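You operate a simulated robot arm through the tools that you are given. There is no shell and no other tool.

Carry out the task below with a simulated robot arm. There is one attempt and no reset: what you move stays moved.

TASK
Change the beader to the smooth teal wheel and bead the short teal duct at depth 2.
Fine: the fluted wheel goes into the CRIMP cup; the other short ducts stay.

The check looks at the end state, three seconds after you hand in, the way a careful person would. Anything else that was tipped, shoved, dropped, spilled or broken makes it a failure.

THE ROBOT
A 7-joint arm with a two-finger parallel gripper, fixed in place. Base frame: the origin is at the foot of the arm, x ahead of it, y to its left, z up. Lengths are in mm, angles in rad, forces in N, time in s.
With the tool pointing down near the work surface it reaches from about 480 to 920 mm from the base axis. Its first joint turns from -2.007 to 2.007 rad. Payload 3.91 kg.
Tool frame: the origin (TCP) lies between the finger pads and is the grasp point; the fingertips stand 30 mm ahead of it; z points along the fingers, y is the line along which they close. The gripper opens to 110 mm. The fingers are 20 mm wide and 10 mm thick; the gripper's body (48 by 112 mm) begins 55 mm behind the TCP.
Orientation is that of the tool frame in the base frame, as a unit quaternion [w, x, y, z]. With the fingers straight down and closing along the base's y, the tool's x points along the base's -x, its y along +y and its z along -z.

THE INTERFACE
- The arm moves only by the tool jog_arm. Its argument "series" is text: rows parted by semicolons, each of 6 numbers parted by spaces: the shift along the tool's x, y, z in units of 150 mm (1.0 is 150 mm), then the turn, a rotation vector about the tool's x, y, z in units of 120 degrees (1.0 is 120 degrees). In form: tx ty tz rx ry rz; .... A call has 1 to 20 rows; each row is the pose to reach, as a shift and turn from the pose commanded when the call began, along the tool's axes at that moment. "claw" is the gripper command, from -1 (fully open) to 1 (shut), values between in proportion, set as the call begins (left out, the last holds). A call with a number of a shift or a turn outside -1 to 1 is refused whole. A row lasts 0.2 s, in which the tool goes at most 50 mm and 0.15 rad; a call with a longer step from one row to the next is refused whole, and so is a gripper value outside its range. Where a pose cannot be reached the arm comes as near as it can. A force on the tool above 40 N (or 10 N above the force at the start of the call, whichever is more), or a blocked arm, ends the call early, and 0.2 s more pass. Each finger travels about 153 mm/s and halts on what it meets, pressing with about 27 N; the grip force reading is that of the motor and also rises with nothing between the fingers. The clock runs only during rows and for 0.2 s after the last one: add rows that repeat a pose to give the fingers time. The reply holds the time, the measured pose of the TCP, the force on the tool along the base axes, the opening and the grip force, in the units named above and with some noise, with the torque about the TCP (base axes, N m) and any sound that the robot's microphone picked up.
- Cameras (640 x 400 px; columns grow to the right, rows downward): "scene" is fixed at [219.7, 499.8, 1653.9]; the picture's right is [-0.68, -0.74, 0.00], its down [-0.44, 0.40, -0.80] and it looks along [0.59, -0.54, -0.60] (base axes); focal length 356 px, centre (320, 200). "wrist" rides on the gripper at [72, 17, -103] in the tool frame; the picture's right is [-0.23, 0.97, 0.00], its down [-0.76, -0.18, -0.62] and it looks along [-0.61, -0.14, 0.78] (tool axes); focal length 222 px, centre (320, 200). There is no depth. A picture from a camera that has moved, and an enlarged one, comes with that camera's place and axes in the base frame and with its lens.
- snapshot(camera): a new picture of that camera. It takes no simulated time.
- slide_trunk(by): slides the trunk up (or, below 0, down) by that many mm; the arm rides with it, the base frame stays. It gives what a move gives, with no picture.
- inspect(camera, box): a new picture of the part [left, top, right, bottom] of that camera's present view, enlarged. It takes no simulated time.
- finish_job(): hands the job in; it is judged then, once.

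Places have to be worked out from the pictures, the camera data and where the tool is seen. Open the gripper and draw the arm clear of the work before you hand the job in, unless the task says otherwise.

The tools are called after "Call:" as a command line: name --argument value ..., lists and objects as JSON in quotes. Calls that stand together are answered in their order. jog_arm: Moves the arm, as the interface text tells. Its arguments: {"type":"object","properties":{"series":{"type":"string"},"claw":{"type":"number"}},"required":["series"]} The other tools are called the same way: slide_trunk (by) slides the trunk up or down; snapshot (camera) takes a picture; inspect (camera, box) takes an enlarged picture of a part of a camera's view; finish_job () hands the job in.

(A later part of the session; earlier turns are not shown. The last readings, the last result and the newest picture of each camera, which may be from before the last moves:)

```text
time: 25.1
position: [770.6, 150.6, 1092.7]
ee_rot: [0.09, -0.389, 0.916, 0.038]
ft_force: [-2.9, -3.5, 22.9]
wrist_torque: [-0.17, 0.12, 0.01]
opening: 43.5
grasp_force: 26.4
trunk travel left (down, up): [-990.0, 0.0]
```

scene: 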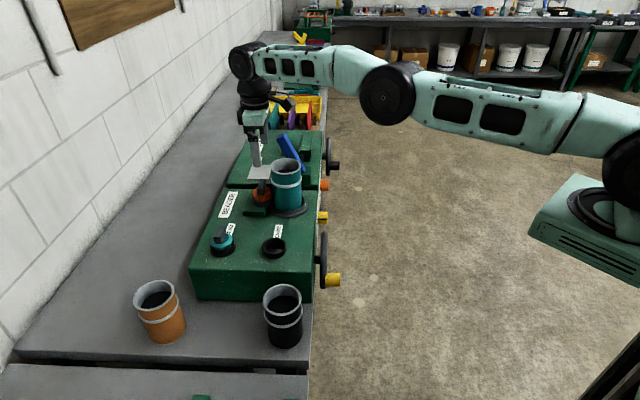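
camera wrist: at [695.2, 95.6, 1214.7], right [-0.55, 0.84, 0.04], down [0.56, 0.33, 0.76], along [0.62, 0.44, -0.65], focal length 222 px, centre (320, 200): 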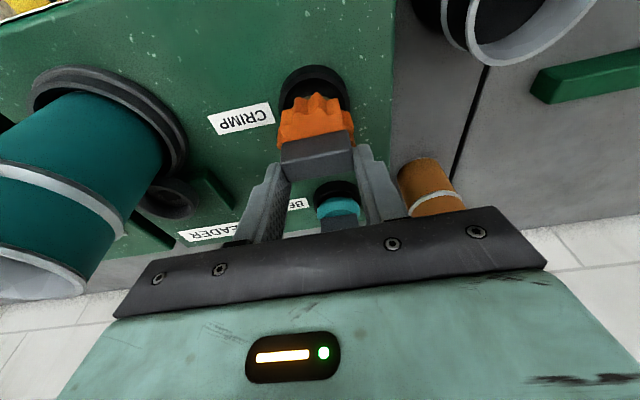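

Seated (23 N at z≈1093). I relieve the pressure by ~2 mm and open to 70 mm.

Call:
jog_arm --series "-0.002 0 -0.011 0 0 0; -0.002 0 -0.011 0 0 0"

Call:
jog_arm --claw -0.27 --series "0 0 0 0 0 0; 0 0 0 0 0 0; 0 0 0 0 0 0"

Call:
inspect --camera "scene" --box '[234, 212, 314, 262]'

Call:
snapshot --camera "wrist"

```text
time: 25.7
position: [771.0, 150.5, 1093.2]
ee_rot: [0.09, -0.389, 0.916, 0.038]
ft_force: [4.0, 1.4, 13.6]
wrist_torque: [0.18, -0.36, -0.06]
opening: 43.6
grasp_force: 27.2
trunk travel left (down, up): [-990.0, 0.0]
```

```text
time: 26.5
position: [769.9, 151.5, 1092.8]
ee_rot: [0.088, -0.389, 0.916, 0.037]
ft_force: [0.1, -0.5, -0.3]
wrist_torque: [0.01, 0.01, -0.04]
opening: 69.8
grasp_force: 0.3
trunk travel left (down, up): [-990.0, 0.0]
```

```text
8.00 times, centred on (274, 237) of scene
camera zoom: at [219.7, 499.8, 1653.9], right [-0.68, -0.74, 0.0], down [-0.44, 0.4, -0.8], along [0.59, -0.54, -0.6], focal length 2846 px, centre (688, -96)
```

zoom: 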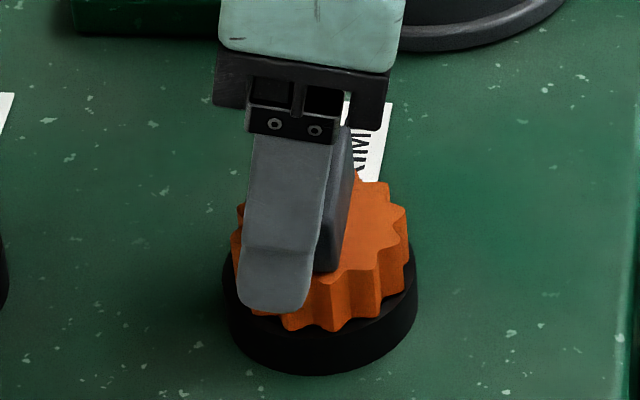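

```text
taken
camera wrist: at [695.2, 97.1, 1181.2], right [-0.55, 0.84, 0.04], down [0.57, 0.33, 0.76], along [0.62, 0.44, -0.65], focal length 222 px, centre (320, 200)
```

wrist: 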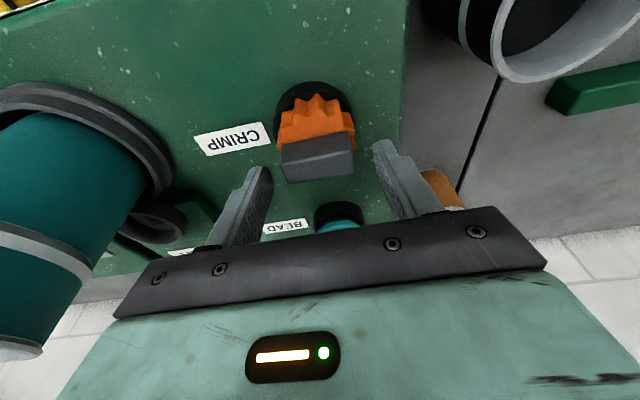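

The fluted wheel sits in the CRIMP cup, released. I lift 60 mm straight up and take a reference picture of the tab relative to the gripper.

Call:
jog_arm --series "-0.0127 0 -0.065 0 0 0; -0.038 0 -0.196 0 0 0; -0.076 0 -0.393 0 0 0; -0.076 0 -0.393 0 0 0"

Call:
snapshot --camera "wrist"

Call:
inspect --camera "wrist" --box '[260, 60, 380, 135]'

Call:
inspect --camera "scene" --box '[200, 200, 296, 260]'

```text
time: 27.5
position: [769.4, 150.5, 1153.4]
ee_rot: [0.089, -0.388, 0.916, 0.037]
ft_force: [0.4, 0.3, 0.1]
wrist_torque: [0.0, 0.0, 0.0]
opening: 70.1
grasp_force: 0.2
trunk travel left (down, up): [-990.0, 0.0]
```

```text
taken
camera wrist: at [693.4, 97.0, 1241.4], right [-0.55, 0.84, 0.04], down [0.56, 0.33, 0.76], along [0.62, 0.44, -0.65], focal length 222 px, centre (320, 200)
```

wrist: 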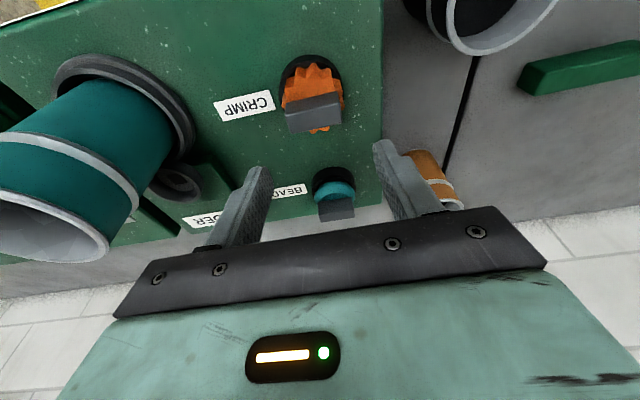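

```text
5.33 times, centred on (320, 98) of wrist
camera zoom: at [693.4, 97.0, 1241.4], right [-0.55, 0.84, 0.04], down [0.56, 0.33, 0.76], along [0.62, 0.44, -0.65], focal length 1185 px, centre (320, 747)
```

zoom: 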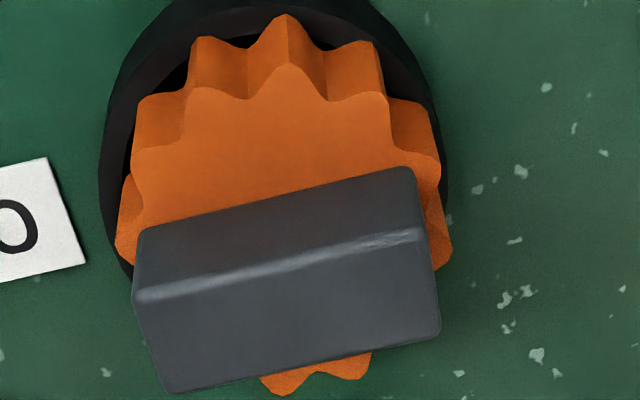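

```text
6.67 times, centred on (248, 230) of scene
camera zoom: at [219.7, 499.8, 1653.9], right [-0.68, -0.74, 0.0], down [-0.44, 0.4, -0.8], along [0.59, -0.54, -0.6], focal length 2372 px, centre (800, 0)
```

zoom: 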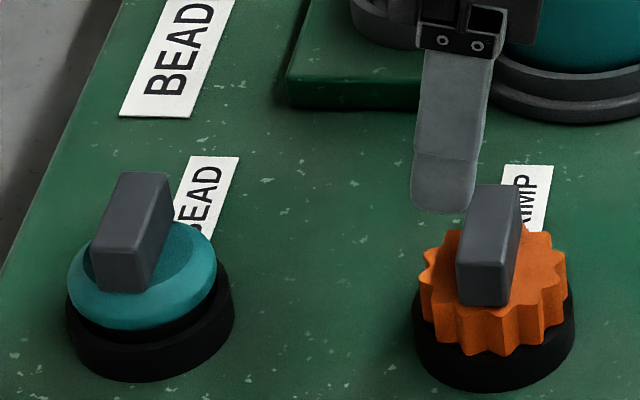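

The BEAD-cup tab is offset from the CRIMP-cup tab by about +131 mm in n and +4 mm in u. I move over it by that amount and compare against the reference picture.

Call:
jog_arm --series "-0.216 -0.007 0.042 0 0 0; -0.432 -0.014 0.084 0 0 0; -0.647 -0.022 0.125 0 0 0; -0.863 -0.029 0.167 0 0 0; -0.863 -0.029 0.167 0 0 0"

Call:
snapshot --camera "wrist"

Call:
inspect --camera "wrist" --box '[260, 60, 380, 135]'

```text
time: 28.7
position: [864.1, 241.2, 1152.9]
ee_rot: [0.088, -0.389, 0.916, 0.038]
ft_force: [0.2, -0.3, -0.5]
wrist_torque: [0.0, 0.01, 0.02]
opening: 70.1
grasp_force: 0.1
trunk travel left (down, up): [-990.0, 0.0]
```

```text
taken
camera wrist: at [788.5, 188.1, 1242.0], right [-0.55, 0.84, 0.04], down [0.56, 0.33, 0.76], along [0.62, 0.44, -0.65], focal length 222 px, centre (320, 200)
```

wrist: 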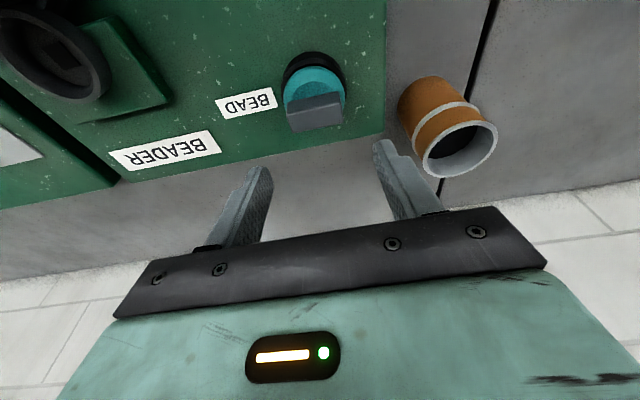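

```text
5.33 times, centred on (320, 98) of wrist
camera zoom: at [788.5, 188.1, 1242.0], right [-0.55, 0.84, 0.04], down [0.56, 0.33, 0.76], along [0.62, 0.44, -0.65], focal length 1185 px, centre (320, 747)
```

zoom: 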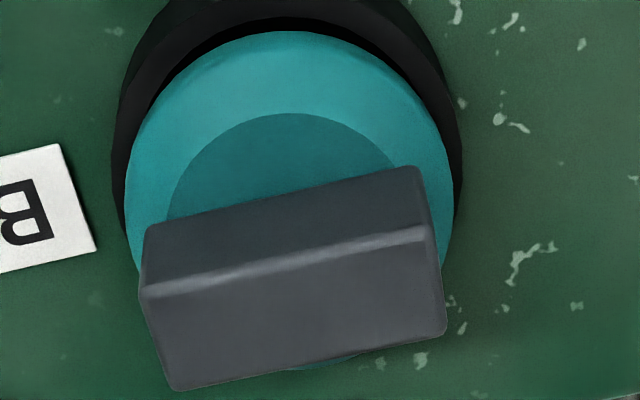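

The teal tab sits almost exactly where the reference tab did (≈1 mm in u). I descend 60 mm to the same relative height.

Call:
jog_arm --series "0.025 0.005 0.131 0 0 0; 0.051 0.005 0.262 0 0 0; 0.07 0.005 0.36 0 0 0; 0.0755 0.005 0.39 0 0 0; 0.0755 0.005 0.39 0 0 0"

Call:
inspect --camera "scene" --box '[184, 205, 264, 255]'

```text
time: 29.9
position: [863.3, 241.3, 1093.0]
ee_rot: [0.089, -0.389, 0.916, 0.037]
ft_force: [0.1, 0.1, 0.4]
wrist_torque: [0.01, 0.01, 0.01]
opening: 70.0
grasp_force: 0.0
trunk travel left (down, up): [-990.0, 0.0]
```

```text
8.00 times, centred on (224, 230) of scene
camera zoom: at [219.7, 499.8, 1653.9], right [-0.68, -0.74, 0.0], down [-0.44, 0.4, -0.8], along [0.59, -0.54, -0.6], focal length 2846 px, centre (1088, -40)
```

zoom: 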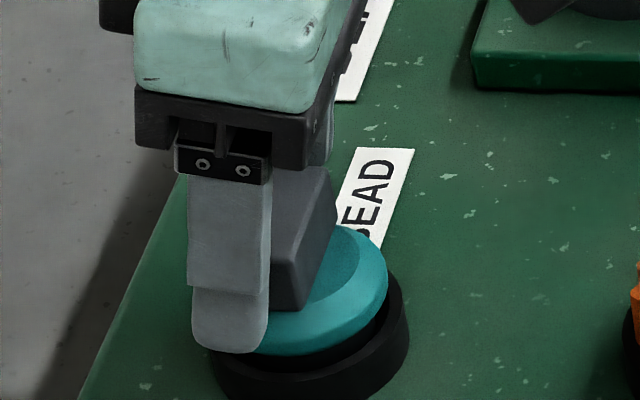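

Aligned with no contact. Close on the tab, then lift straight up.

Call:
jog_arm --claw 1 --series "0 0 0 0 0 0; 0 0 0 0 0 0; 0 0 0 0 0 0"

Call:
jog_arm --series "-0.0064 0 -0.033 0 0 0; -0.0127 0 -0.065 0 0 0; -0.025 0 -0.131 0 0 0; -0.051 0 -0.262 0 0 0; -0.076 0 -0.393 0 0 0; -0.102 0 -0.524 0 0 0; -0.127 0 -0.655 0 0 0; -0.14 0 -0.72 0 0 0; -0.14 0 -0.72 0 0 0"

Call:
inspect --camera "wrist" --box '[260, 80, 380, 180]'

Call:
snapshot --camera "scene"

```text
time: 30.7
position: [863.7, 242.6, 1092.3]
ee_rot: [0.089, -0.389, 0.916, 0.037]
ft_force: [-0.3, -0.6, 0.0]
wrist_torque: [0.02, -0.02, 0.01]
opening: 43.8
grasp_force: 26.7
trunk travel left (down, up): [-990.0, 0.0]
```

```text
time: 32.7
position: [862.6, 242.5, 1202.5]
ee_rot: [0.089, -0.39, 0.916, 0.037]
ft_force: [-0.4, 0.4, -1.3]
wrist_torque: [-0.01, -0.02, -0.01]
opening: 43.5
grasp_force: 27.3
trunk travel left (down, up): [-990.0, 0.0]
```

```text
4.00 times, centred on (320, 130) of wrist
camera zoom: at [788.8, 189.0, 1291.6], right [-0.55, 0.84, 0.04], down [0.56, 0.33, 0.76], along [0.62, 0.44, -0.65], focal length 888 px, centre (320, 480)
```

zoom: 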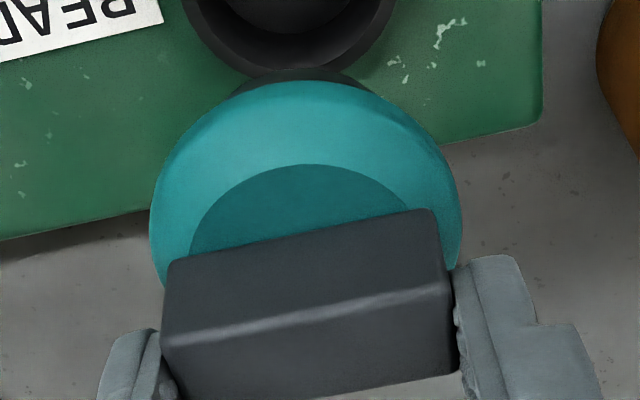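

```text
taken
```

scene: 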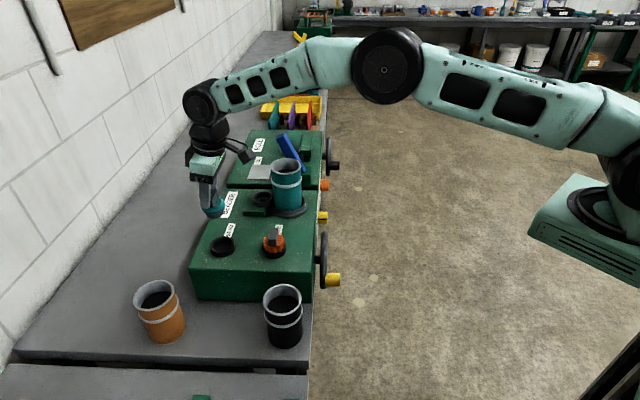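

Teal wheel gripped squarely (sitting ~3 mm deeper in the fingers than the orange did). I carry it back: n first, then along u toward the spindle at safe height.

Call:
jog_arm --series "0.12 0 -0.024 0 0 0; 0.245 0 -0.048 0 0 0; 0.37 -0.1 -0.072 0 0 0; 0.49 -0.3 -0.095 0 0 0; 0.49 -0.55 -0.095 0 0 0; 0.49 -0.8 -0.095 0 0 0; 0.49 -0.8 -0.095 0 0 0"

```text
time: 34.3
position: [896.3, 104.0, 1203.7]
ee_rot: [0.089, -0.389, 0.916, 0.038]
ft_force: [-0.1, -0.6, -2.4]
wrist_torque: [0.0, 0.0, 0.01]
opening: 43.2
grasp_force: 26.7
trunk travel left (down, up): [-990.0, 0.0]
```

Now the last 59 mm along u, then down to z≈1150 just above the seat ring.

Call:
jog_arm --series "-0.009 -0.15 0.002 0 0 0; -0.009 -0.3 0.002 0 0 0; -0.009 -0.393 0.002 0 0 0; -0.009 -0.393 0.002 0 0 0; 0.025 -0.393 0.176 0 0 0; 0.058 -0.393 0.349 0 0 0; 0.058 -0.393 0.349 0 0 0"

Call:
inspect --camera "scene" --box '[232, 165, 296, 205]'

Call:
snapshot --camera "wrist"

```text
time: 35.9
position: [941.4, 66.2, 1148.5]
ee_rot: [0.088, -0.389, 0.916, 0.037]
ft_force: [-0.2, -0.4, -1.0]
wrist_torque: [0.01, 0.0, 0.01]
opening: 43.3
grasp_force: 27.1
trunk travel left (down, up): [-990.0, 0.0]
```

```text
10.00 times, centred on (264, 185) of scene
camera zoom: at [219.7, 499.8, 1653.9], right [-0.68, -0.74, 0.0], down [-0.44, 0.4, -0.8], along [0.59, -0.54, -0.6], focal length 3558 px, centre (880, 350)
```

zoom: 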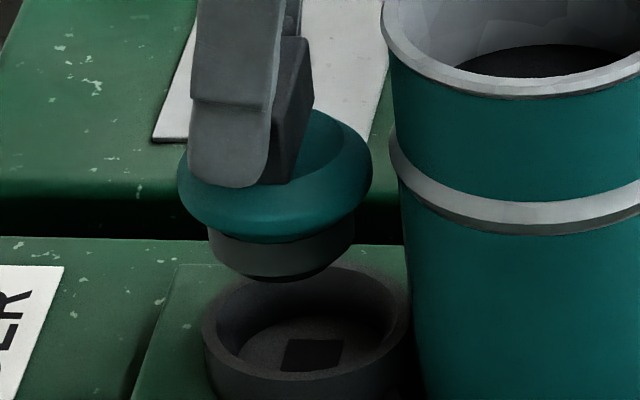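

```text
taken
camera wrist: at [867.1, 12.5, 1238.2], right [-0.55, 0.84, 0.04], down [0.56, 0.33, 0.76], along [0.62, 0.44, -0.65], focal length 222 px, centre (320, 200)
```

wrist: 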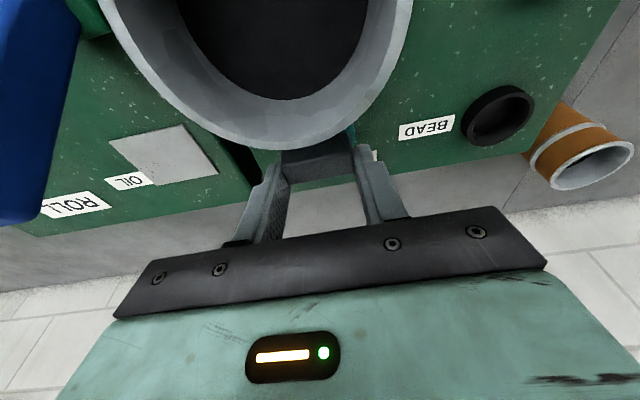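

The hub appears ~3 mm too far in +n relative to the seat (reading agrees: n=702.6 vs 699.5). I correct that and recheck.

Call:
jog_arm --series "0.02 0 -0.004 0 0 0; 0.02 0 -0.004 0 0 0; 0.02 0 -0.004 0 0 0"

Call:
inspect --camera "scene" --box '[232, 165, 296, 205]'

```text
time: 36.7
position: [939.4, 62.6, 1149.1]
ee_rot: [0.089, -0.389, 0.916, 0.038]
ft_force: [0.0, -0.4, -0.7]
wrist_torque: [-0.01, 0.02, -0.02]
opening: 43.6
grasp_force: 27.0
trunk travel left (down, up): [-990.0, 0.0]
```

```text
10.00 times, centred on (264, 185) of scene
camera zoom: at [219.7, 499.8, 1653.9], right [-0.68, -0.74, 0.0], down [-0.44, 0.4, -0.8], along [0.59, -0.54, -0.6], focal length 3558 px, centre (880, 350)
```

zoom: 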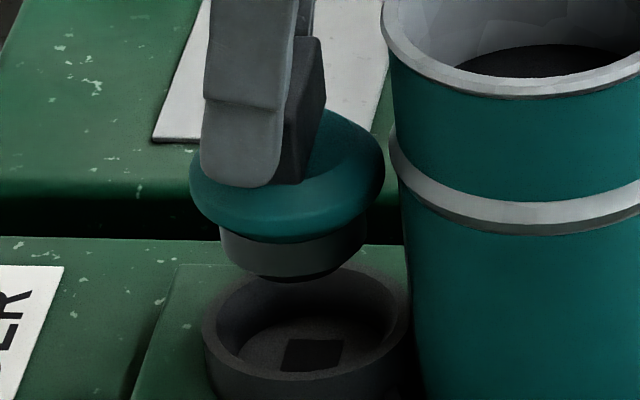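

Aligned now. I lower gently into the ring in small steps.

Call:
jog_arm --series "0.0127 0 0.065 0 0 0; 0.0254 0 0.131 0 0 0; 0.0317 0 0.164 0 0 0; 0.037 0 0.19 0 0 0; 0.042 0 0.216 0 0 0; 0.042 0 0.216 0 0 0"

Call:
inspect --camera "scene" --box '[232, 165, 296, 205]'

```text
time: 38.1
position: [939.3, 63.3, 1116.5]
ee_rot: [0.088, -0.389, 0.916, 0.037]
ft_force: [-0.9, -0.7, -1.6]
wrist_torque: [-0.01, 0.02, 0.04]
opening: 43.3
grasp_force: 27.4
trunk travel left (down, up): [-990.0, 0.0]
```

```text
10.00 times, centred on (264, 185) of scene
camera zoom: at [219.7, 499.8, 1653.9], right [-0.68, -0.74, 0.0], down [-0.44, 0.4, -0.8], along [0.59, -0.54, -0.6], focal length 3558 px, centre (880, 350)
```

zoom: 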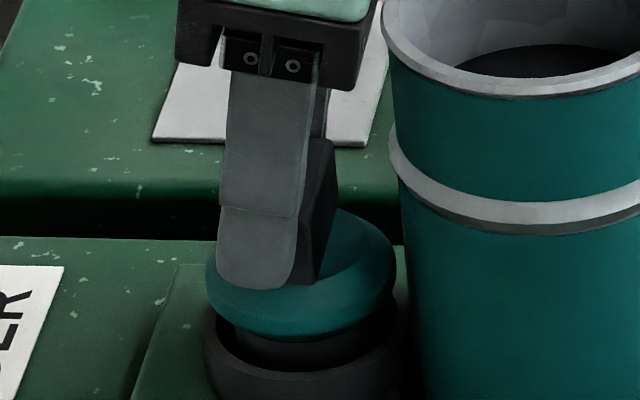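

The hub is entering without contact. Continue 5 mm in 1 mm steps.

Call:
jog_arm --series "0.0013 0 0.0065 0 0 0; 0.0025 0 0.013 0 0 0; 0.0038 0 0.0195 0 0 0; 0.005 0 0.026 0 0 0; 0.0063 0 0.0325 0 0 0; 0.0063 0 0.0325 0 0 0"

Call:
inspect --camera "scene" --box '[232, 165, 296, 205]'

```text
time: 39.5
position: [939.0, 63.4, 1111.8]
ee_rot: [0.088, -0.389, 0.916, 0.037]
ft_force: [-0.2, 0.0, -1.6]
wrist_torque: [-0.01, 0.01, 0.01]
opening: 43.4
grasp_force: 26.9
trunk travel left (down, up): [-990.0, 0.0]
```

```text
10.00 times, centred on (264, 185) of scene
camera zoom: at [219.7, 499.8, 1653.9], right [-0.68, -0.74, 0.0], down [-0.44, 0.4, -0.8], along [0.59, -0.54, -0.6], focal length 3558 px, centre (880, 350)
```

zoom: 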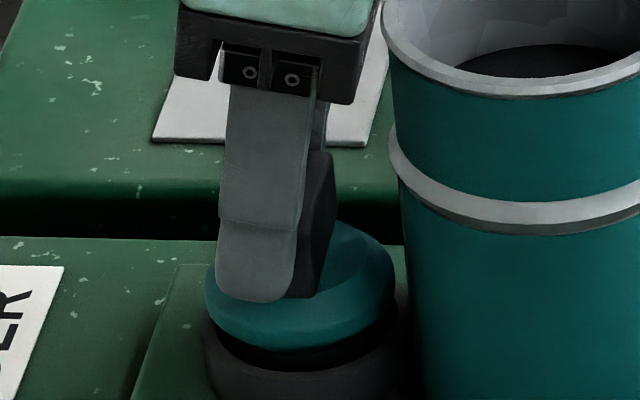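

Still free. I go 1.2 mm further and check for contact.

Call:
jog_arm --series "0.0008 0 0.004 0 0 0; 0.0015 0 0.008 0 0 0; 0.0015 0 0.008 0 0 0"

```text
time: 40.3
position: [940.1, 63.0, 1110.3]
ee_rot: [0.088, -0.389, 0.916, 0.038]
ft_force: [-0.1, 0.0, -2.2]
wrist_torque: [-0.02, 0.03, 0.0]
opening: 43.5
grasp_force: 26.7
trunk travel left (down, up): [-990.0, 0.0]
```

Weight still on the gripper; another 1.5 mm.

Call:
jog_arm --series "0.001 0 0.005 0 0 0; 0.002 0 0.01 0 0 0; 0.002 0 0.01 0 0 0"

```text
time: 41.1
position: [939.5, 64.0, 1111.0]
ee_rot: [0.09, -0.389, 0.916, 0.038]
ft_force: [-1.2, -0.6, 5.8]
wrist_torque: [-0.06, 0.13, -0.01]
opening: 43.3
grasp_force: 27.2
trunk travel left (down, up): [-990.0, 0.0]
```

Contact (≈6 N): the wheel is seated. I open to 70 mm to release.

Call:
jog_arm --claw -0.27 --series "0 0 -0.005 0 0 0; 0 0 -0.005 0 0 0; 0 0 -0.005 0 0 0"

Call:
jog_arm --series "-0.0127 0 -0.065 0 0 0; -0.038 0 -0.196 0 0 0; -0.076 0 -0.393 0 0 0; -0.114 0 -0.59 0 0 0; -0.114 0 -0.59 0 0 0"

Call:
inspect --camera "scene" --box '[232, 165, 312, 215]'

Call:
snapshot --camera "wrist"

```text
time: 41.9
position: [939.8, 64.4, 1111.1]
ee_rot: [0.088, -0.389, 0.916, 0.038]
ft_force: [0.7, 1.2, 3.8]
wrist_torque: [-0.16, 0.09, -0.02]
opening: 69.7
grasp_force: 0.0
trunk travel left (down, up): [-990.0, 0.0]
```

```text
time: 43.1
position: [940.0, 62.6, 1201.0]
ee_rot: [0.088, -0.389, 0.916, 0.037]
ft_force: [0.7, -0.6, -0.1]
wrist_torque: [0.01, 0.0, 0.01]
opening: 70.0
grasp_force: 0.0
trunk travel left (down, up): [-990.0, 0.0]
```

```text
8.00 times, centred on (272, 190) of scene
camera zoom: at [219.7, 499.8, 1653.9], right [-0.68, -0.74, 0.0], down [-0.44, 0.4, -0.8], along [0.59, -0.54, -0.6], focal length 2846 px, centre (704, 280)
```

zoom: 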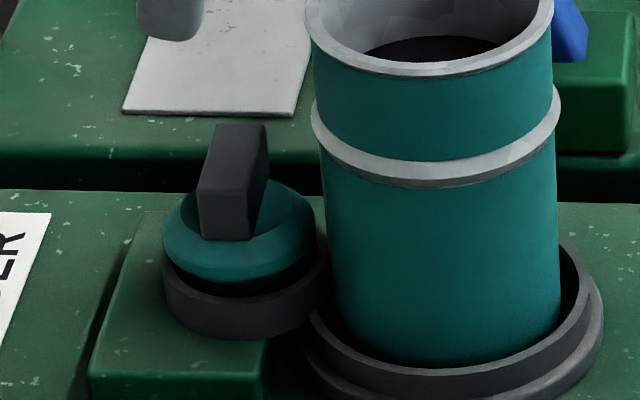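

```text
taken
camera wrist: at [864.1, 9.9, 1289.4], right [-0.55, 0.84, 0.04], down [0.56, 0.33, 0.76], along [0.62, 0.44, -0.65], focal length 222 px, centre (320, 200)
```

wrist: 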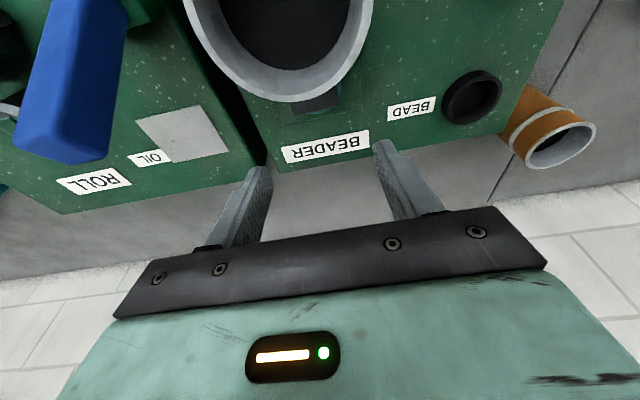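

The teal wheel sits in the spindle at the same height as the fluted one did. Next is the depth knob: I retreat along -u/up and back toward the robot before turning the tool horizontal.

Call:
jog_arm --series "-0.019 0.2 -0.098 0 0 0; -0.038 0.45 -0.196 0 0 0; -0.076 0.667 -0.393 0 0 0; 0.219 0.667 -0.45 0 0 0; 0.514 0.667 -0.507 0 0 0; 0.808 0.667 -0.564 0 0 0; 0.808 0.667 -0.564 0 0 0"

Call:
snapshot --camera "scene"

```text
time: 44.7
position: [771.1, 37.7, 1261.1]
ee_rot: [0.089, -0.389, 0.916, 0.037]
ft_force: [0.4, 0.3, -0.3]
wrist_torque: [0.03, 0.03, 0.02]
opening: 70.0
grasp_force: 0.1
trunk travel left (down, up): [-990.0, 0.0]
```

```text
taken
```

scene: 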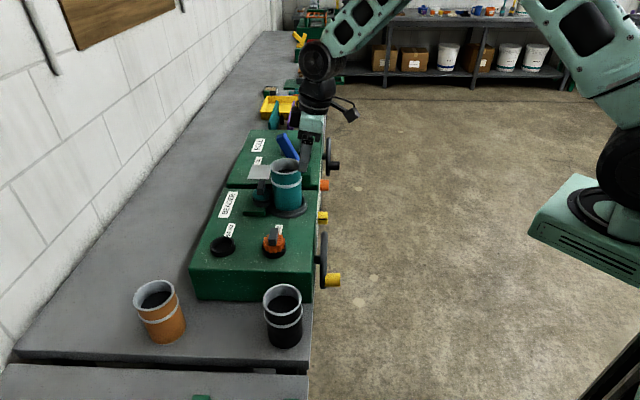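

Continuing the retreat to n≈360, u≈640 in front of the bench.

Call:
jog_arm --series "0.237 -0.125 -0.046 0 0 0; 0.474 -0.25 -0.092 0 0 0; 0.711 -0.375 -0.138 0 0 0; 0.949 -0.5 -0.184 0 0 0; 0.949 -0.5 -0.184 0 0 0"

Call:
jog_arm --series "0.19 -0.12 -0.037 0 -0.07 0; 0.38 -0.25 -0.074 0 -0.14 0; 0.38 -0.25 -0.074 0 -0.21 0; 0.38 -0.25 -0.074 0 -0.28 0; 0.38 -0.25 -0.074 0 -0.35 0; 0.38 -0.25 -0.074 0 -0.42 0; 0.38 -0.25 -0.074 0 -0.49 0; 0.38 -0.25 -0.074 0 -0.56 0; 0.38 -0.25 -0.074 0 -0.63 0; 0.38 -0.25 -0.074 0 -0.6583 0; 0.38 -0.25 -0.074 0 -0.6583 0"

Call:
snapshot --camera "wrist"

Call:
snapshot --camera "scene"

```text
time: 45.9
position: [727.4, -121.9, 1262.3]
ee_rot: [0.089, -0.389, 0.916, 0.038]
ft_force: [0.5, -0.6, 0.4]
wrist_torque: [-0.01, 0.03, -0.03]
opening: 70.2
grasp_force: 0.1
trunk travel left (down, up): [-990.0, 0.0]
```

```text
time: 48.3
position: [714.1, -188.6, 1260.6]
ee_rot: [0.652, -0.276, 0.65, 0.276]
ft_force: [0.7, -0.3, -0.2]
wrist_torque: [0.0, 0.02, 0.02]
opening: 69.8
grasp_force: 0.1
trunk travel left (down, up): [-990.0, 0.0]
```

```text
taken
camera wrist: at [629.6, -250.9, 1188.7], right [-0.7, 0.68, 0.23], down [-0.31, -0.57, 0.76], along [0.64, 0.46, 0.61], focal length 222 px, centre (320, 200)
```

wrist: 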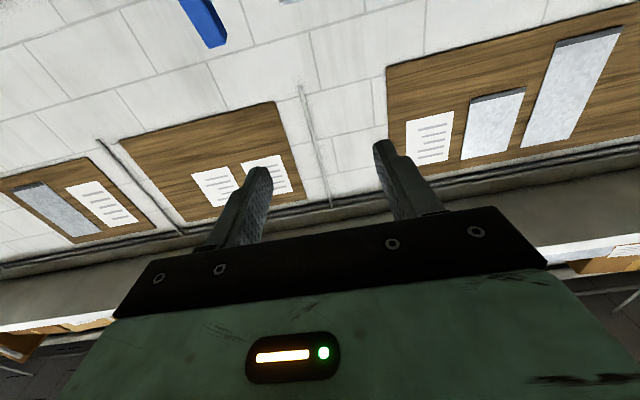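

```text
taken
```

scene: 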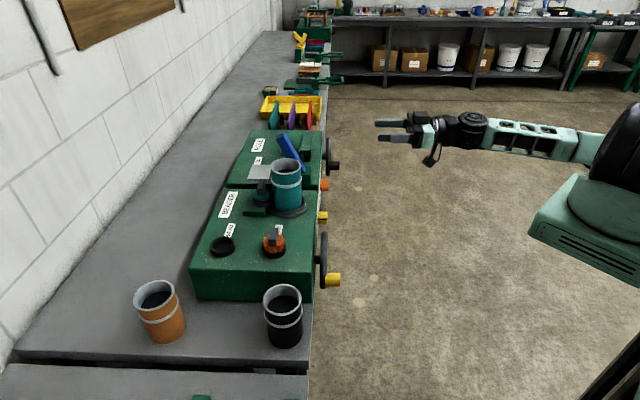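

Horizontal orientation works (camera underneath). I lower the trunk 235 mm to working height, then pitch back 50° so the camera looks frontally at the dial.

Call:
slide_trunk --by -235

Call:
jog_arm --claw -1 --series "0 0 0.05 0 0.0597 0; 0 0 0.1 0 0.119 0; 0 0 0.15 0 0.179 0; 0 0 0.2 0 0.239 0; 0 0 0.25 0 0.298 0; 0 0 0.3 0 0.358 0; 0 0 0.35 0 0.4167 0; 0 0 0.35 0 0.4167 0"

Call:
snapshot --camera "wrist"

Call:
snapshot --camera "scene"

```text
time: 50.7
position: [713.1, -188.3, 1025.4]
ee_rot: [0.651, -0.277, 0.651, 0.276]
ft_force: [0.1, 0.2, 0.6]
wrist_torque: [-0.02, 0.01, 0.0]
opening: 69.5
grasp_force: 0.1
trunk travel left (down, up): [-755.0, 235.0]
```

```text
time: 52.5
position: [749.8, -150.0, 1025.3]
ee_rot: [0.314, -0.367, 0.866, 0.133]
ft_force: [-0.6, 0.3, -0.1]
wrist_torque: [-0.04, -0.03, -0.02]
opening: 110.1
grasp_force: 0.2
trunk travel left (down, up): [-755.0, 235.0]
```

```text
taken
camera wrist: at [653.1, -226.3, 1059.0], right [-0.58, 0.8, 0.15], down [0.26, 0.01, 0.97], along [0.77, 0.6, -0.21], focal length 222 px, centre (320, 200)
```

wrist: 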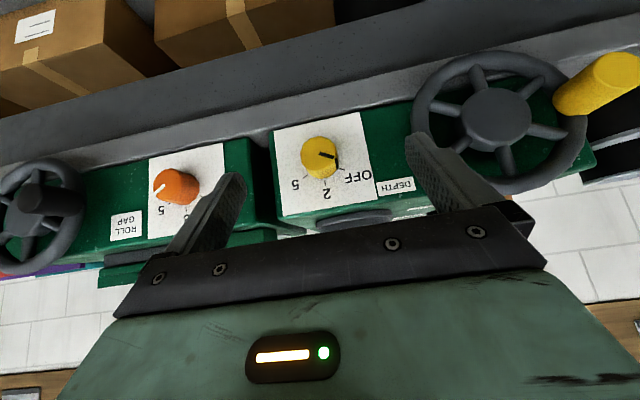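

```text
taken
```

scene: 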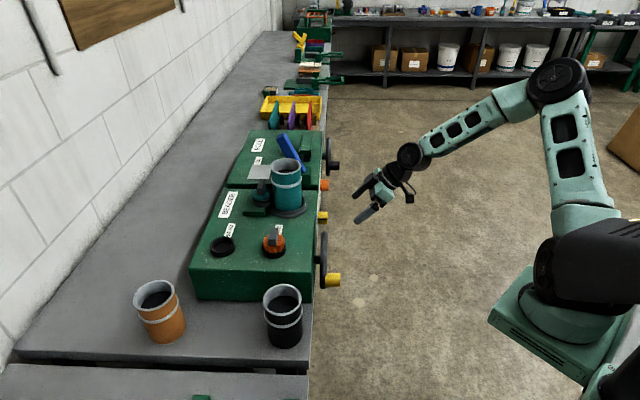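

Good frontal view of the dial. I zoom in on it.

Call:
inspect --camera "wrist" --box '[264, 110, 392, 220]'

Call:
inspect --camera "wrist" --box '[400, 30, 640, 210]'

Call:
inspect --camera "scene" --box '[296, 195, 360, 295]'

```text
3.64 times, centred on (328, 165) of wrist
camera zoom: at [653.1, -226.3, 1059.0], right [-0.58, 0.8, 0.15], down [0.26, 0.01, 0.97], along [0.77, 0.6, -0.21], focal length 808 px, centre (291, 327)
```

zoom: 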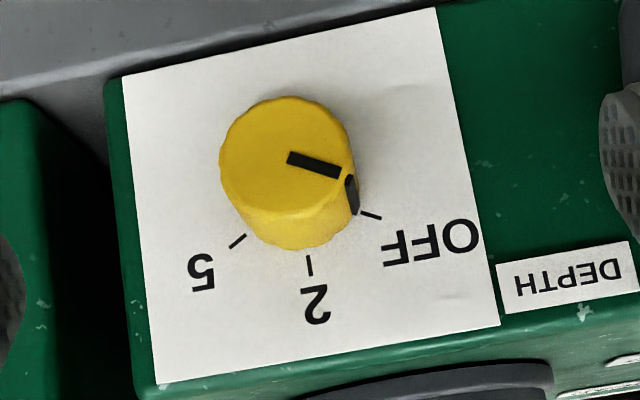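

```text
2.22 times, centred on (520, 120) of wrist
camera zoom: at [653.1, -226.3, 1059.0], right [-0.58, 0.8, 0.15], down [0.26, 0.01, 0.97], along [0.77, 0.6, -0.21], focal length 494 px, centre (-124, 378)
```

zoom: 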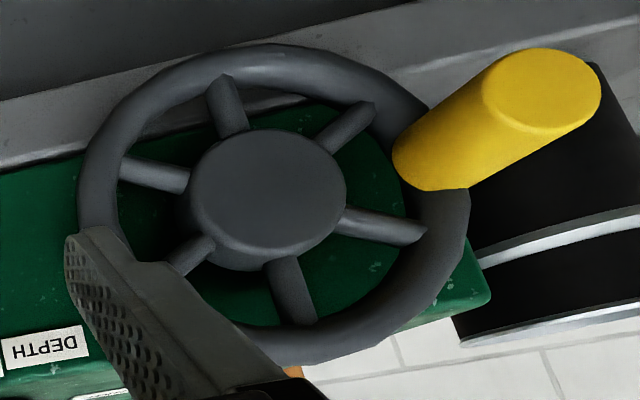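

```text
4.00 times, centred on (328, 245) of scene
camera zoom: at [219.7, 499.8, 1653.9], right [-0.68, -0.74, 0.0], down [-0.44, 0.4, -0.8], along [0.59, -0.54, -0.6], focal length 1423 px, centre (288, 20)
```

zoom: 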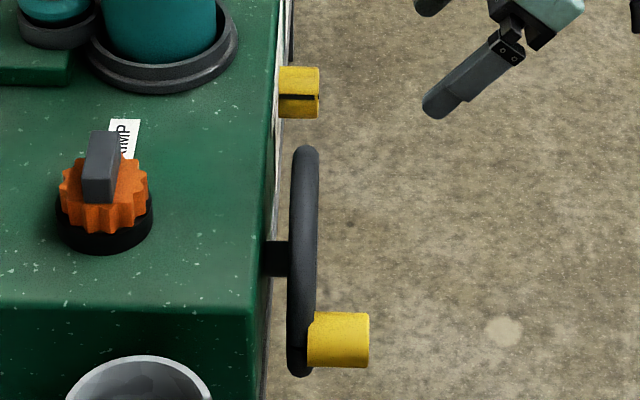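

Dial reads OFF–2–5 spaced 60°, so OFF→2 is a 60° clockwise turn (as seen from the front). Knob axis is at about n≈512–542, u≈653.5, z≈959.5. I turn horizontal at a standoff in front of the knob.

Call:
jog_arm --claw -0.27 --series "0.018 -0.008 0.056 0 -0.0597 0; 0.036 -0.017 0.113 0 -0.119 0; 0.054 -0.025 0.169 0 -0.179 0; 0.072 -0.034 0.225 0 -0.239 0; 0.09 -0.042 0.282 0 -0.298 0; 0.108 -0.05 0.338 0 -0.358 0; 0.127 -0.058 0.395 0 -0.4175 0; 0.145 -0.067 0.451 0 -0.4175 0; 0.145 -0.067 0.451 0 -0.4175 0"

Call:
snapshot --camera "wrist"

Call:
inspect --camera "scene" --box '[296, 180, 392, 240]'

```text
time: 54.7
position: [779.2, -164.5, 972.8]
ee_rot: [0.645, -0.305, 0.659, 0.238]
ft_force: [1.1, 1.3, -0.5]
wrist_torque: [-0.03, 0.02, 0.02]
opening: 70.1
grasp_force: 0.0
trunk travel left (down, up): [-755.0, 235.0]
stopped in row 9: the arm was blocked; the commanded pose is now the measured one
```

```text
taken
camera wrist: at [696.0, -232.1, 905.8], right [-0.7, 0.7, 0.15], down [-0.33, -0.49, 0.81], along [0.64, 0.51, 0.57], focal length 222 px, centre (320, 200)
```

wrist: 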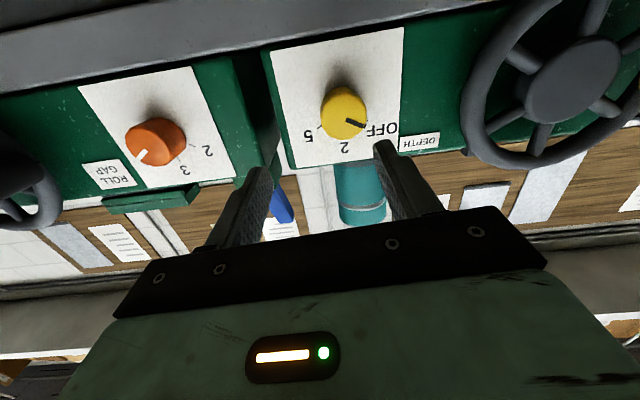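

```text
6.67 times, centred on (344, 210) of scene
camera zoom: at [219.7, 499.8, 1653.9], right [-0.68, -0.74, 0.0], down [-0.44, 0.4, -0.8], along [0.59, -0.54, -0.6], focal length 2372 px, centre (160, 133)
```

zoom: 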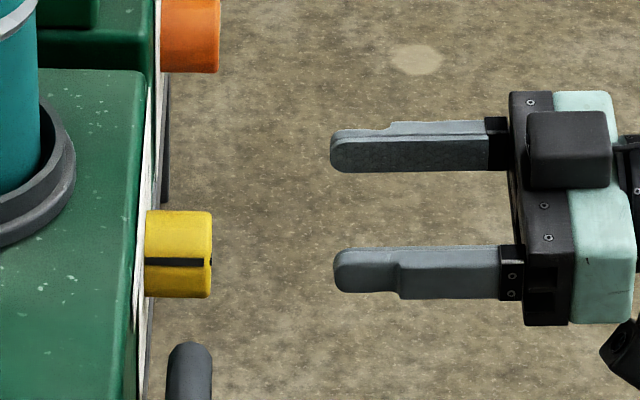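

The arm reports being blocked though the tool force is small. I check the whole scene to see the arm's posture.

Call:
snapshot --camera "scene"

```text
taken
```

scene: 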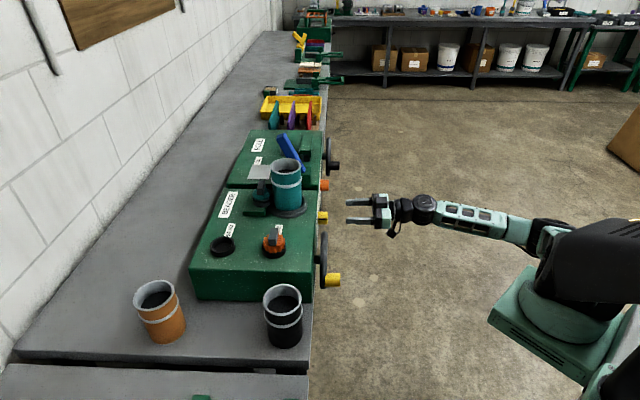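

The TCP is off by ~20 mm from the command, so a link is being obstructed. I look closer at the arm near the elbow/trunk.

Call:
inspect --camera "scene" --box '[380, 160, 640, 400]'

```text
1.67 times, centred on (510, 280) of scene
camera zoom: at [219.7, 499.8, 1653.9], right [-0.68, -0.74, 0.0], down [-0.44, 0.4, -0.8], along [0.59, -0.54, -0.6], focal length 593 px, centre (3, 67)
```

zoom: 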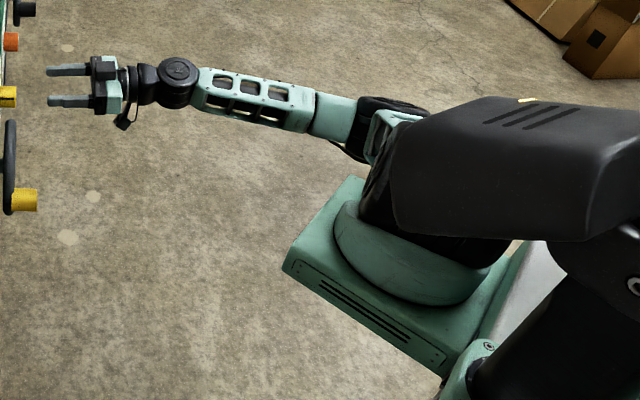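

The elbow has swivelled down beside the trunk and touched it. I back out along the reverse motion to the earlier pose.

Call:
jog_arm --series "-0.06 0.03 -0.03 0 0.055 0; -0.13 0.06 -0.06 0 0.11 0; -0.19 0.09 -0.09 0 0.165 0; -0.25 0.12 -0.12 0 0.22 0; -0.31 0.15 -0.15 0 0.275 0; -0.38 0.18 -0.18 0 0.33 0; -0.44 0.21 -0.18 0 0.385 0; -0.44 0.21 -0.18 0 0.385 0"

Call:
snapshot --camera "scene"

```text
time: 56.5
position: [737.3, -152.6, 1036.4]
ee_rot: [0.335, -0.374, 0.859, 0.104]
ft_force: [-0.9, 0.8, 1.1]
wrist_torque: [0.01, 0.0, -0.02]
opening: 69.9
grasp_force: 0.0
trunk travel left (down, up): [-755.0, 235.0]
```

```text
taken
```

scene: 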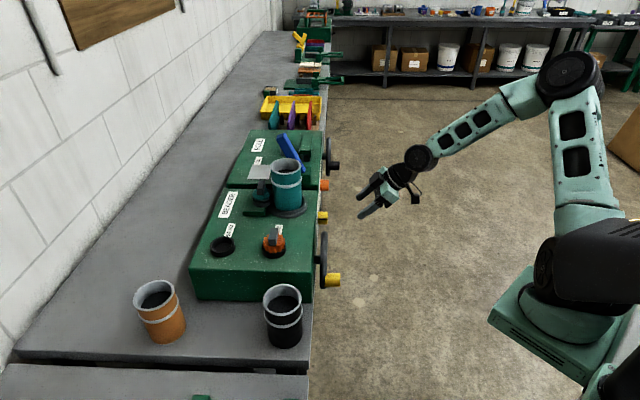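

The elbow-up posture came back. With the tool horizontal the elbow swings low, so I lower the trunk 130 mm to put the target higher relative to the shoulder.

Call:
slide_trunk --by -130

```text
time: 58.1
position: [736.1, -153.6, 907.0]
ee_rot: [0.336, -0.374, 0.858, 0.104]
ft_force: [0.1, 0.5, 0.4]
wrist_torque: [-0.01, -0.02, -0.01]
opening: 70.0
grasp_force: 0.1
trunk travel left (down, up): [-625.0, 365.0]
```

Now pitch to horizontal at the knob's standoff with corrected roll.

Call:
jog_arm --series "-0.04 -0.017 -0.022 -0.0023 -0.051 0.0039; -0.08 -0.035 -0.044 -0.0046 -0.102 0.0078; -0.119 -0.052 -0.066 -0.0069 -0.153 0.0117; -0.159 -0.07 -0.088 -0.0092 -0.204 0.0156; -0.199 -0.087 -0.109 -0.0114 -0.255 0.0195; -0.239 -0.104 -0.131 -0.0137 -0.306 0.0234; -0.278 -0.122 -0.153 -0.016 -0.357 0.0273; -0.318 -0.139 -0.175 -0.0183 -0.408 0.0312; -0.318 -0.139 -0.175 -0.0183 -0.408 0.0312"

Call:
snapshot --camera "scene"

Call:
snapshot --camera "wrist"

```text
time: 60.1
position: [761.5, -153.0, 958.1]
ee_rot: [0.651, -0.276, 0.651, 0.276]
ft_force: [0.0, 0.4, 0.9]
wrist_torque: [0.02, -0.02, 0.01]
opening: 70.0
grasp_force: 0.1
trunk travel left (down, up): [-625.0, 365.0]
```

```text
taken
```

scene: 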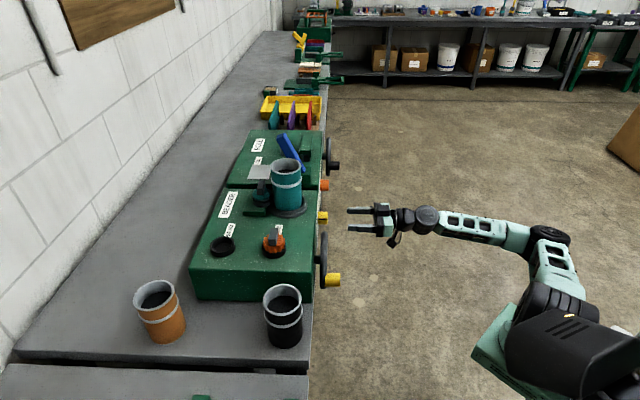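

```text
taken
camera wrist: at [677.8, -215.1, 887.2], right [-0.7, 0.68, 0.23], down [-0.31, -0.57, 0.76], along [0.65, 0.46, 0.61], focal length 222 px, centre (320, 200)
```

wrist: 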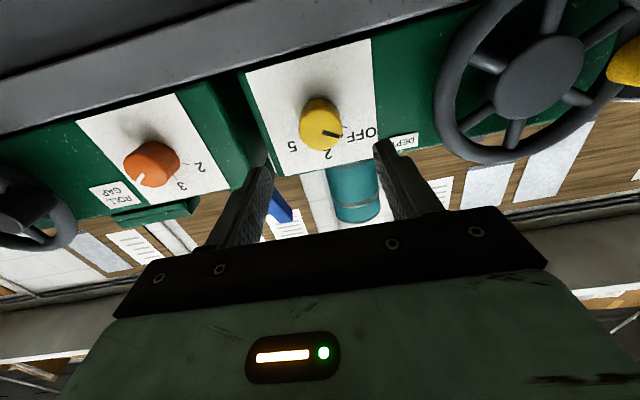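

Reached exactly with the elbow clear. I zoom on the knob to refine its axis.

Call:
inspect --camera "wrist" --box '[272, 80, 384, 150]'

Call:
inspect --camera "scene" --box '[304, 190, 400, 250]'

```text
5.71 times, centred on (328, 115) of wrist
camera zoom: at [677.8, -215.1, 887.2], right [-0.7, 0.68, 0.23], down [-0.31, -0.57, 0.76], along [0.65, 0.46, 0.61], focal length 1269 px, centre (274, 686)
```

zoom: 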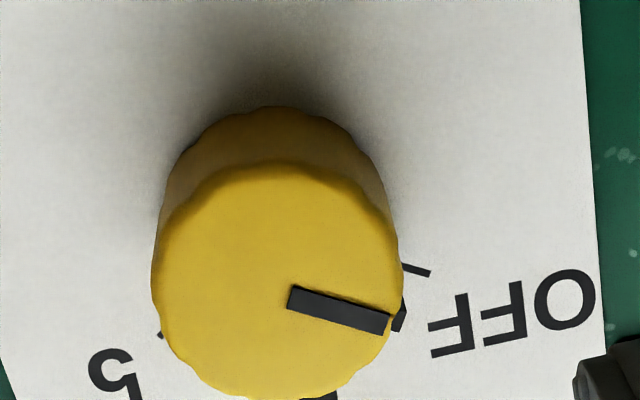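

```text
6.67 times, centred on (352, 220) of scene
camera zoom: at [219.7, 499.8, 1653.9], right [-0.68, -0.74, 0.0], down [-0.44, 0.4, -0.8], along [0.59, -0.54, -0.6], focal length 2372 px, centre (107, 67)
```

zoom: 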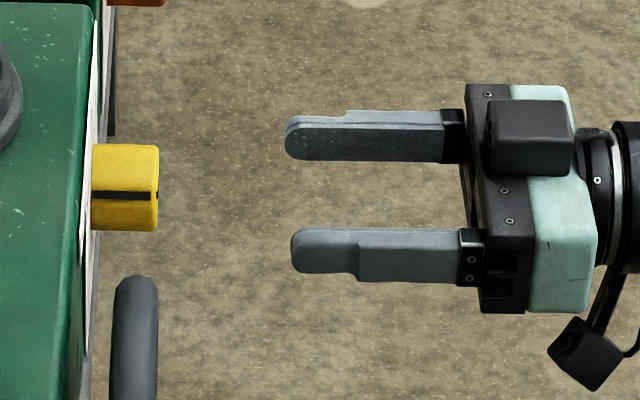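

Two views agree: knob face centre at n=511.7, u=653, z=960.3, diameter ≈39 mm. I pre-roll −30° so the 60° turn is symmetric, still at standoff.

Call:
jog_arm --series "-0.004 0.001 0 0 0 -0.05; -0.008 0.002 0 0 0 -0.1; -0.012 0.003 0 0 0 -0.15; -0.015 0.005 0 0 0 -0.2; -0.015 0.005 0 0 0 -0.25; -0.015 0.005 0 0 0 -0.25"

Call:
snapshot --camera "scene"

```text
time: 61.5
position: [760.8, -151.7, 960.8]
ee_rot: [0.7, -0.436, 0.557, 0.099]
ft_force: [0.2, 0.0, 0.5]
wrist_torque: [-0.02, -0.02, -0.02]
opening: 69.7
grasp_force: 0.0
trunk travel left (down, up): [-625.0, 365.0]
```

```text
taken
```

scene: 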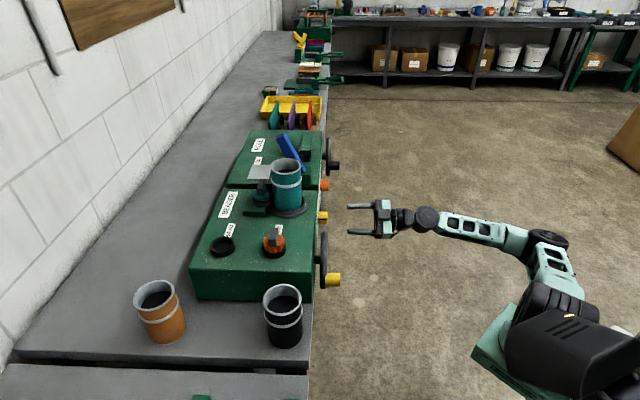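

Advance along the tool axis so the fingers straddle the knob, ending ~8 mm short of the panel.

Call:
jog_arm --series "0 0 0.14 0 0 0; 0 0 0.28 0 0 0; 0 0 0.4 0 0 0; 0 0 0.48 0 0 0; 0 0 0.53 0 0 0; 0 0 0.56 0 0 0; 0 0 0.56 0 0 0"

Call:
inspect --camera "scene" --box '[304, 190, 400, 250]'

Call:
snapshot --camera "wrist"

```text
time: 63.1
position: [820.2, -91.2, 960.2]
ee_rot: [0.7, -0.435, 0.558, 0.099]
ft_force: [-0.7, -0.3, 0.0]
wrist_torque: [-0.01, 0.0, 0.03]
opening: 69.9
grasp_force: 0.1
trunk travel left (down, up): [-625.0, 365.0]
```

```text
6.67 times, centred on (352, 220) of scene
camera zoom: at [219.7, 499.8, 1653.9], right [-0.68, -0.74, 0.0], down [-0.44, 0.4, -0.8], along [0.59, -0.54, -0.6], focal length 2372 px, centre (107, 67)
```

zoom: 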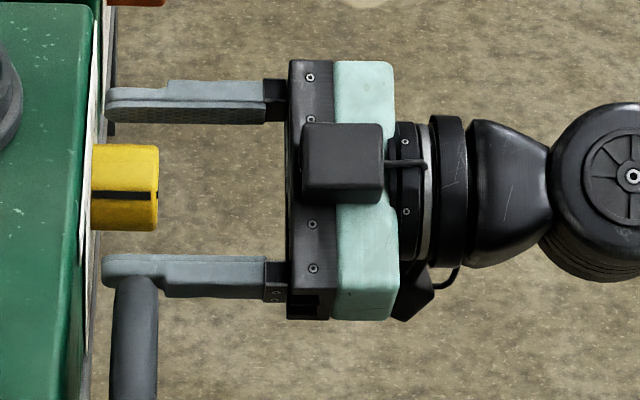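

```text
taken
camera wrist: at [763.6, -180.0, 891.2], right [-0.69, 0.67, -0.29], down [-0.6, -0.29, 0.75], along [0.41, 0.69, 0.6], focal length 222 px, centre (320, 200)
```

wrist: 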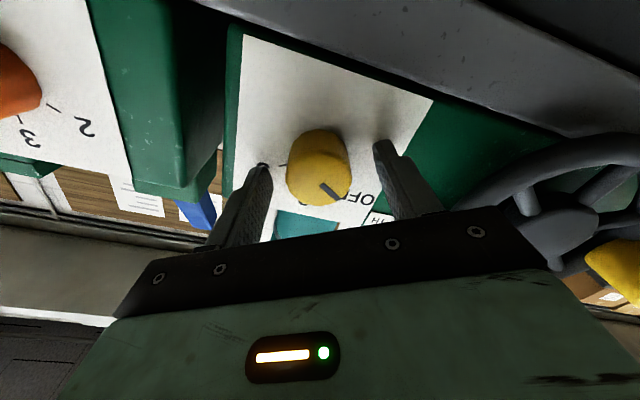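

The fingers straddle the knob, no contact. Close on it.

Call:
jog_arm --claw 1 --series "0 0 0 0 0 0; 0 0 0 0 0 0; 0 0 0 0 0 0"

Call:
inspect --camera "wrist" --box '[240, 100, 420, 220]'

```text
time: 63.9
position: [820.1, -91.4, 961.8]
ee_rot: [0.7, -0.434, 0.558, 0.098]
ft_force: [6.0, 1.5, 2.5]
wrist_torque: [0.13, -0.12, -0.53]
opening: 39.2
grasp_force: 44.8
trunk travel left (down, up): [-625.0, 365.0]
```

```text
3.33 times, centred on (330, 160) of wrist
camera zoom: at [763.9, -180.2, 891.3], right [-0.69, 0.67, -0.29], down [-0.6, -0.29, 0.75], along [0.41, 0.69, 0.6], focal length 740 px, centre (287, 333)
```

zoom: 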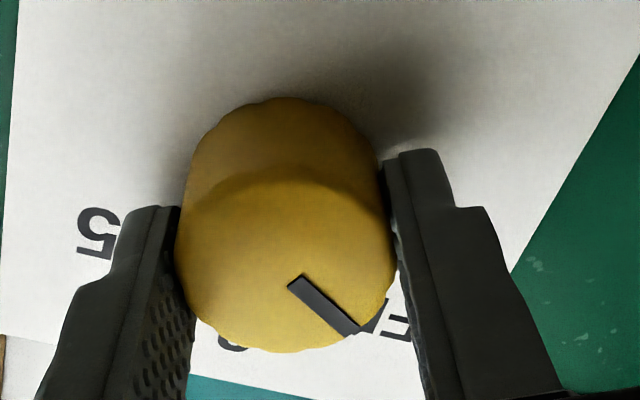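

Gripped (39 mm). Now roll +60° clockwise about the knob axis.

Call:
jog_arm --series "0 0 0 0 0 0.05; 0 0 0 0 0 0.1; 0 0 0 0 0 0.15; 0 0 0 0 0 0.2; 0 0 0 0 0 0.25; 0 0 0 0 0 0.3; 0 0 0 0 0 0.35; 0 0 0 0 0 0.4; 0 0 0 0 0 0.45; 0 0 0 0 0 0.5; 0 0 0 0 0 0.5; 0 0 0 0 0 0.5"

Call:
snapshot --camera "wrist"

Call:
inspect --camera "wrist" --box '[240, 100, 420, 220]'

Call:
snapshot --camera "scene"

```text
time: 66.5
position: [820.8, -93.4, 962.2]
ee_rot: [0.558, -0.095, 0.7, 0.434]
ft_force: [31.1, -7.1, 14.3]
wrist_torque: [0.31, -0.32, -0.66]
opening: 39.2
grasp_force: 45.6
trunk travel left (down, up): [-625.0, 365.0]
```

```text
taken
camera wrist: at [712.7, -130.5, 907.9], right [-0.52, 0.51, 0.69], down [-0.05, -0.82, 0.57], along [0.85, 0.26, 0.45], focal length 222 px, centre (320, 200)
```

wrist: 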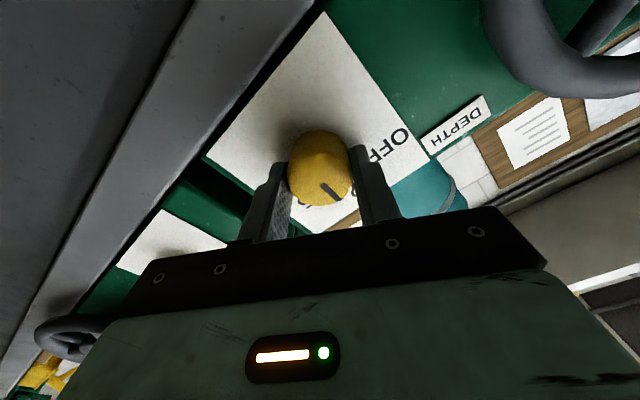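

```text
3.33 times, centred on (330, 160) of wrist
camera zoom: at [712.7, -130.5, 907.9], right [-0.52, 0.51, 0.69], down [-0.05, -0.82, 0.57], along [0.85, 0.26, 0.45], focal length 740 px, centre (287, 333)
```

zoom: 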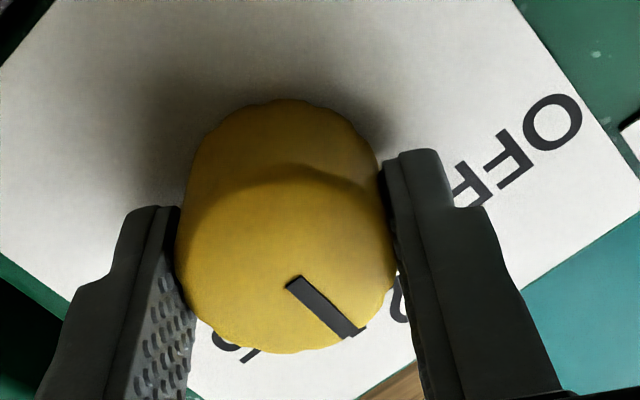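

```text
taken
```

scene: 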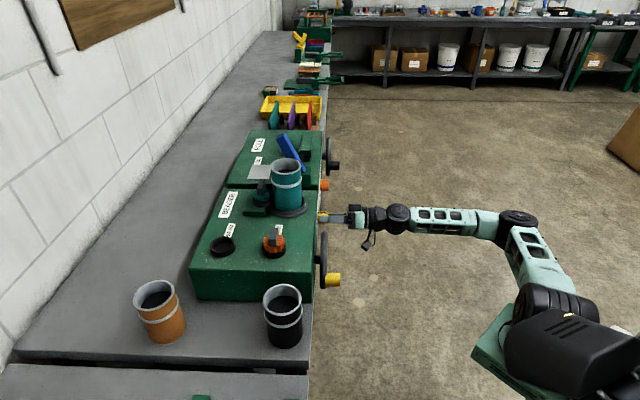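

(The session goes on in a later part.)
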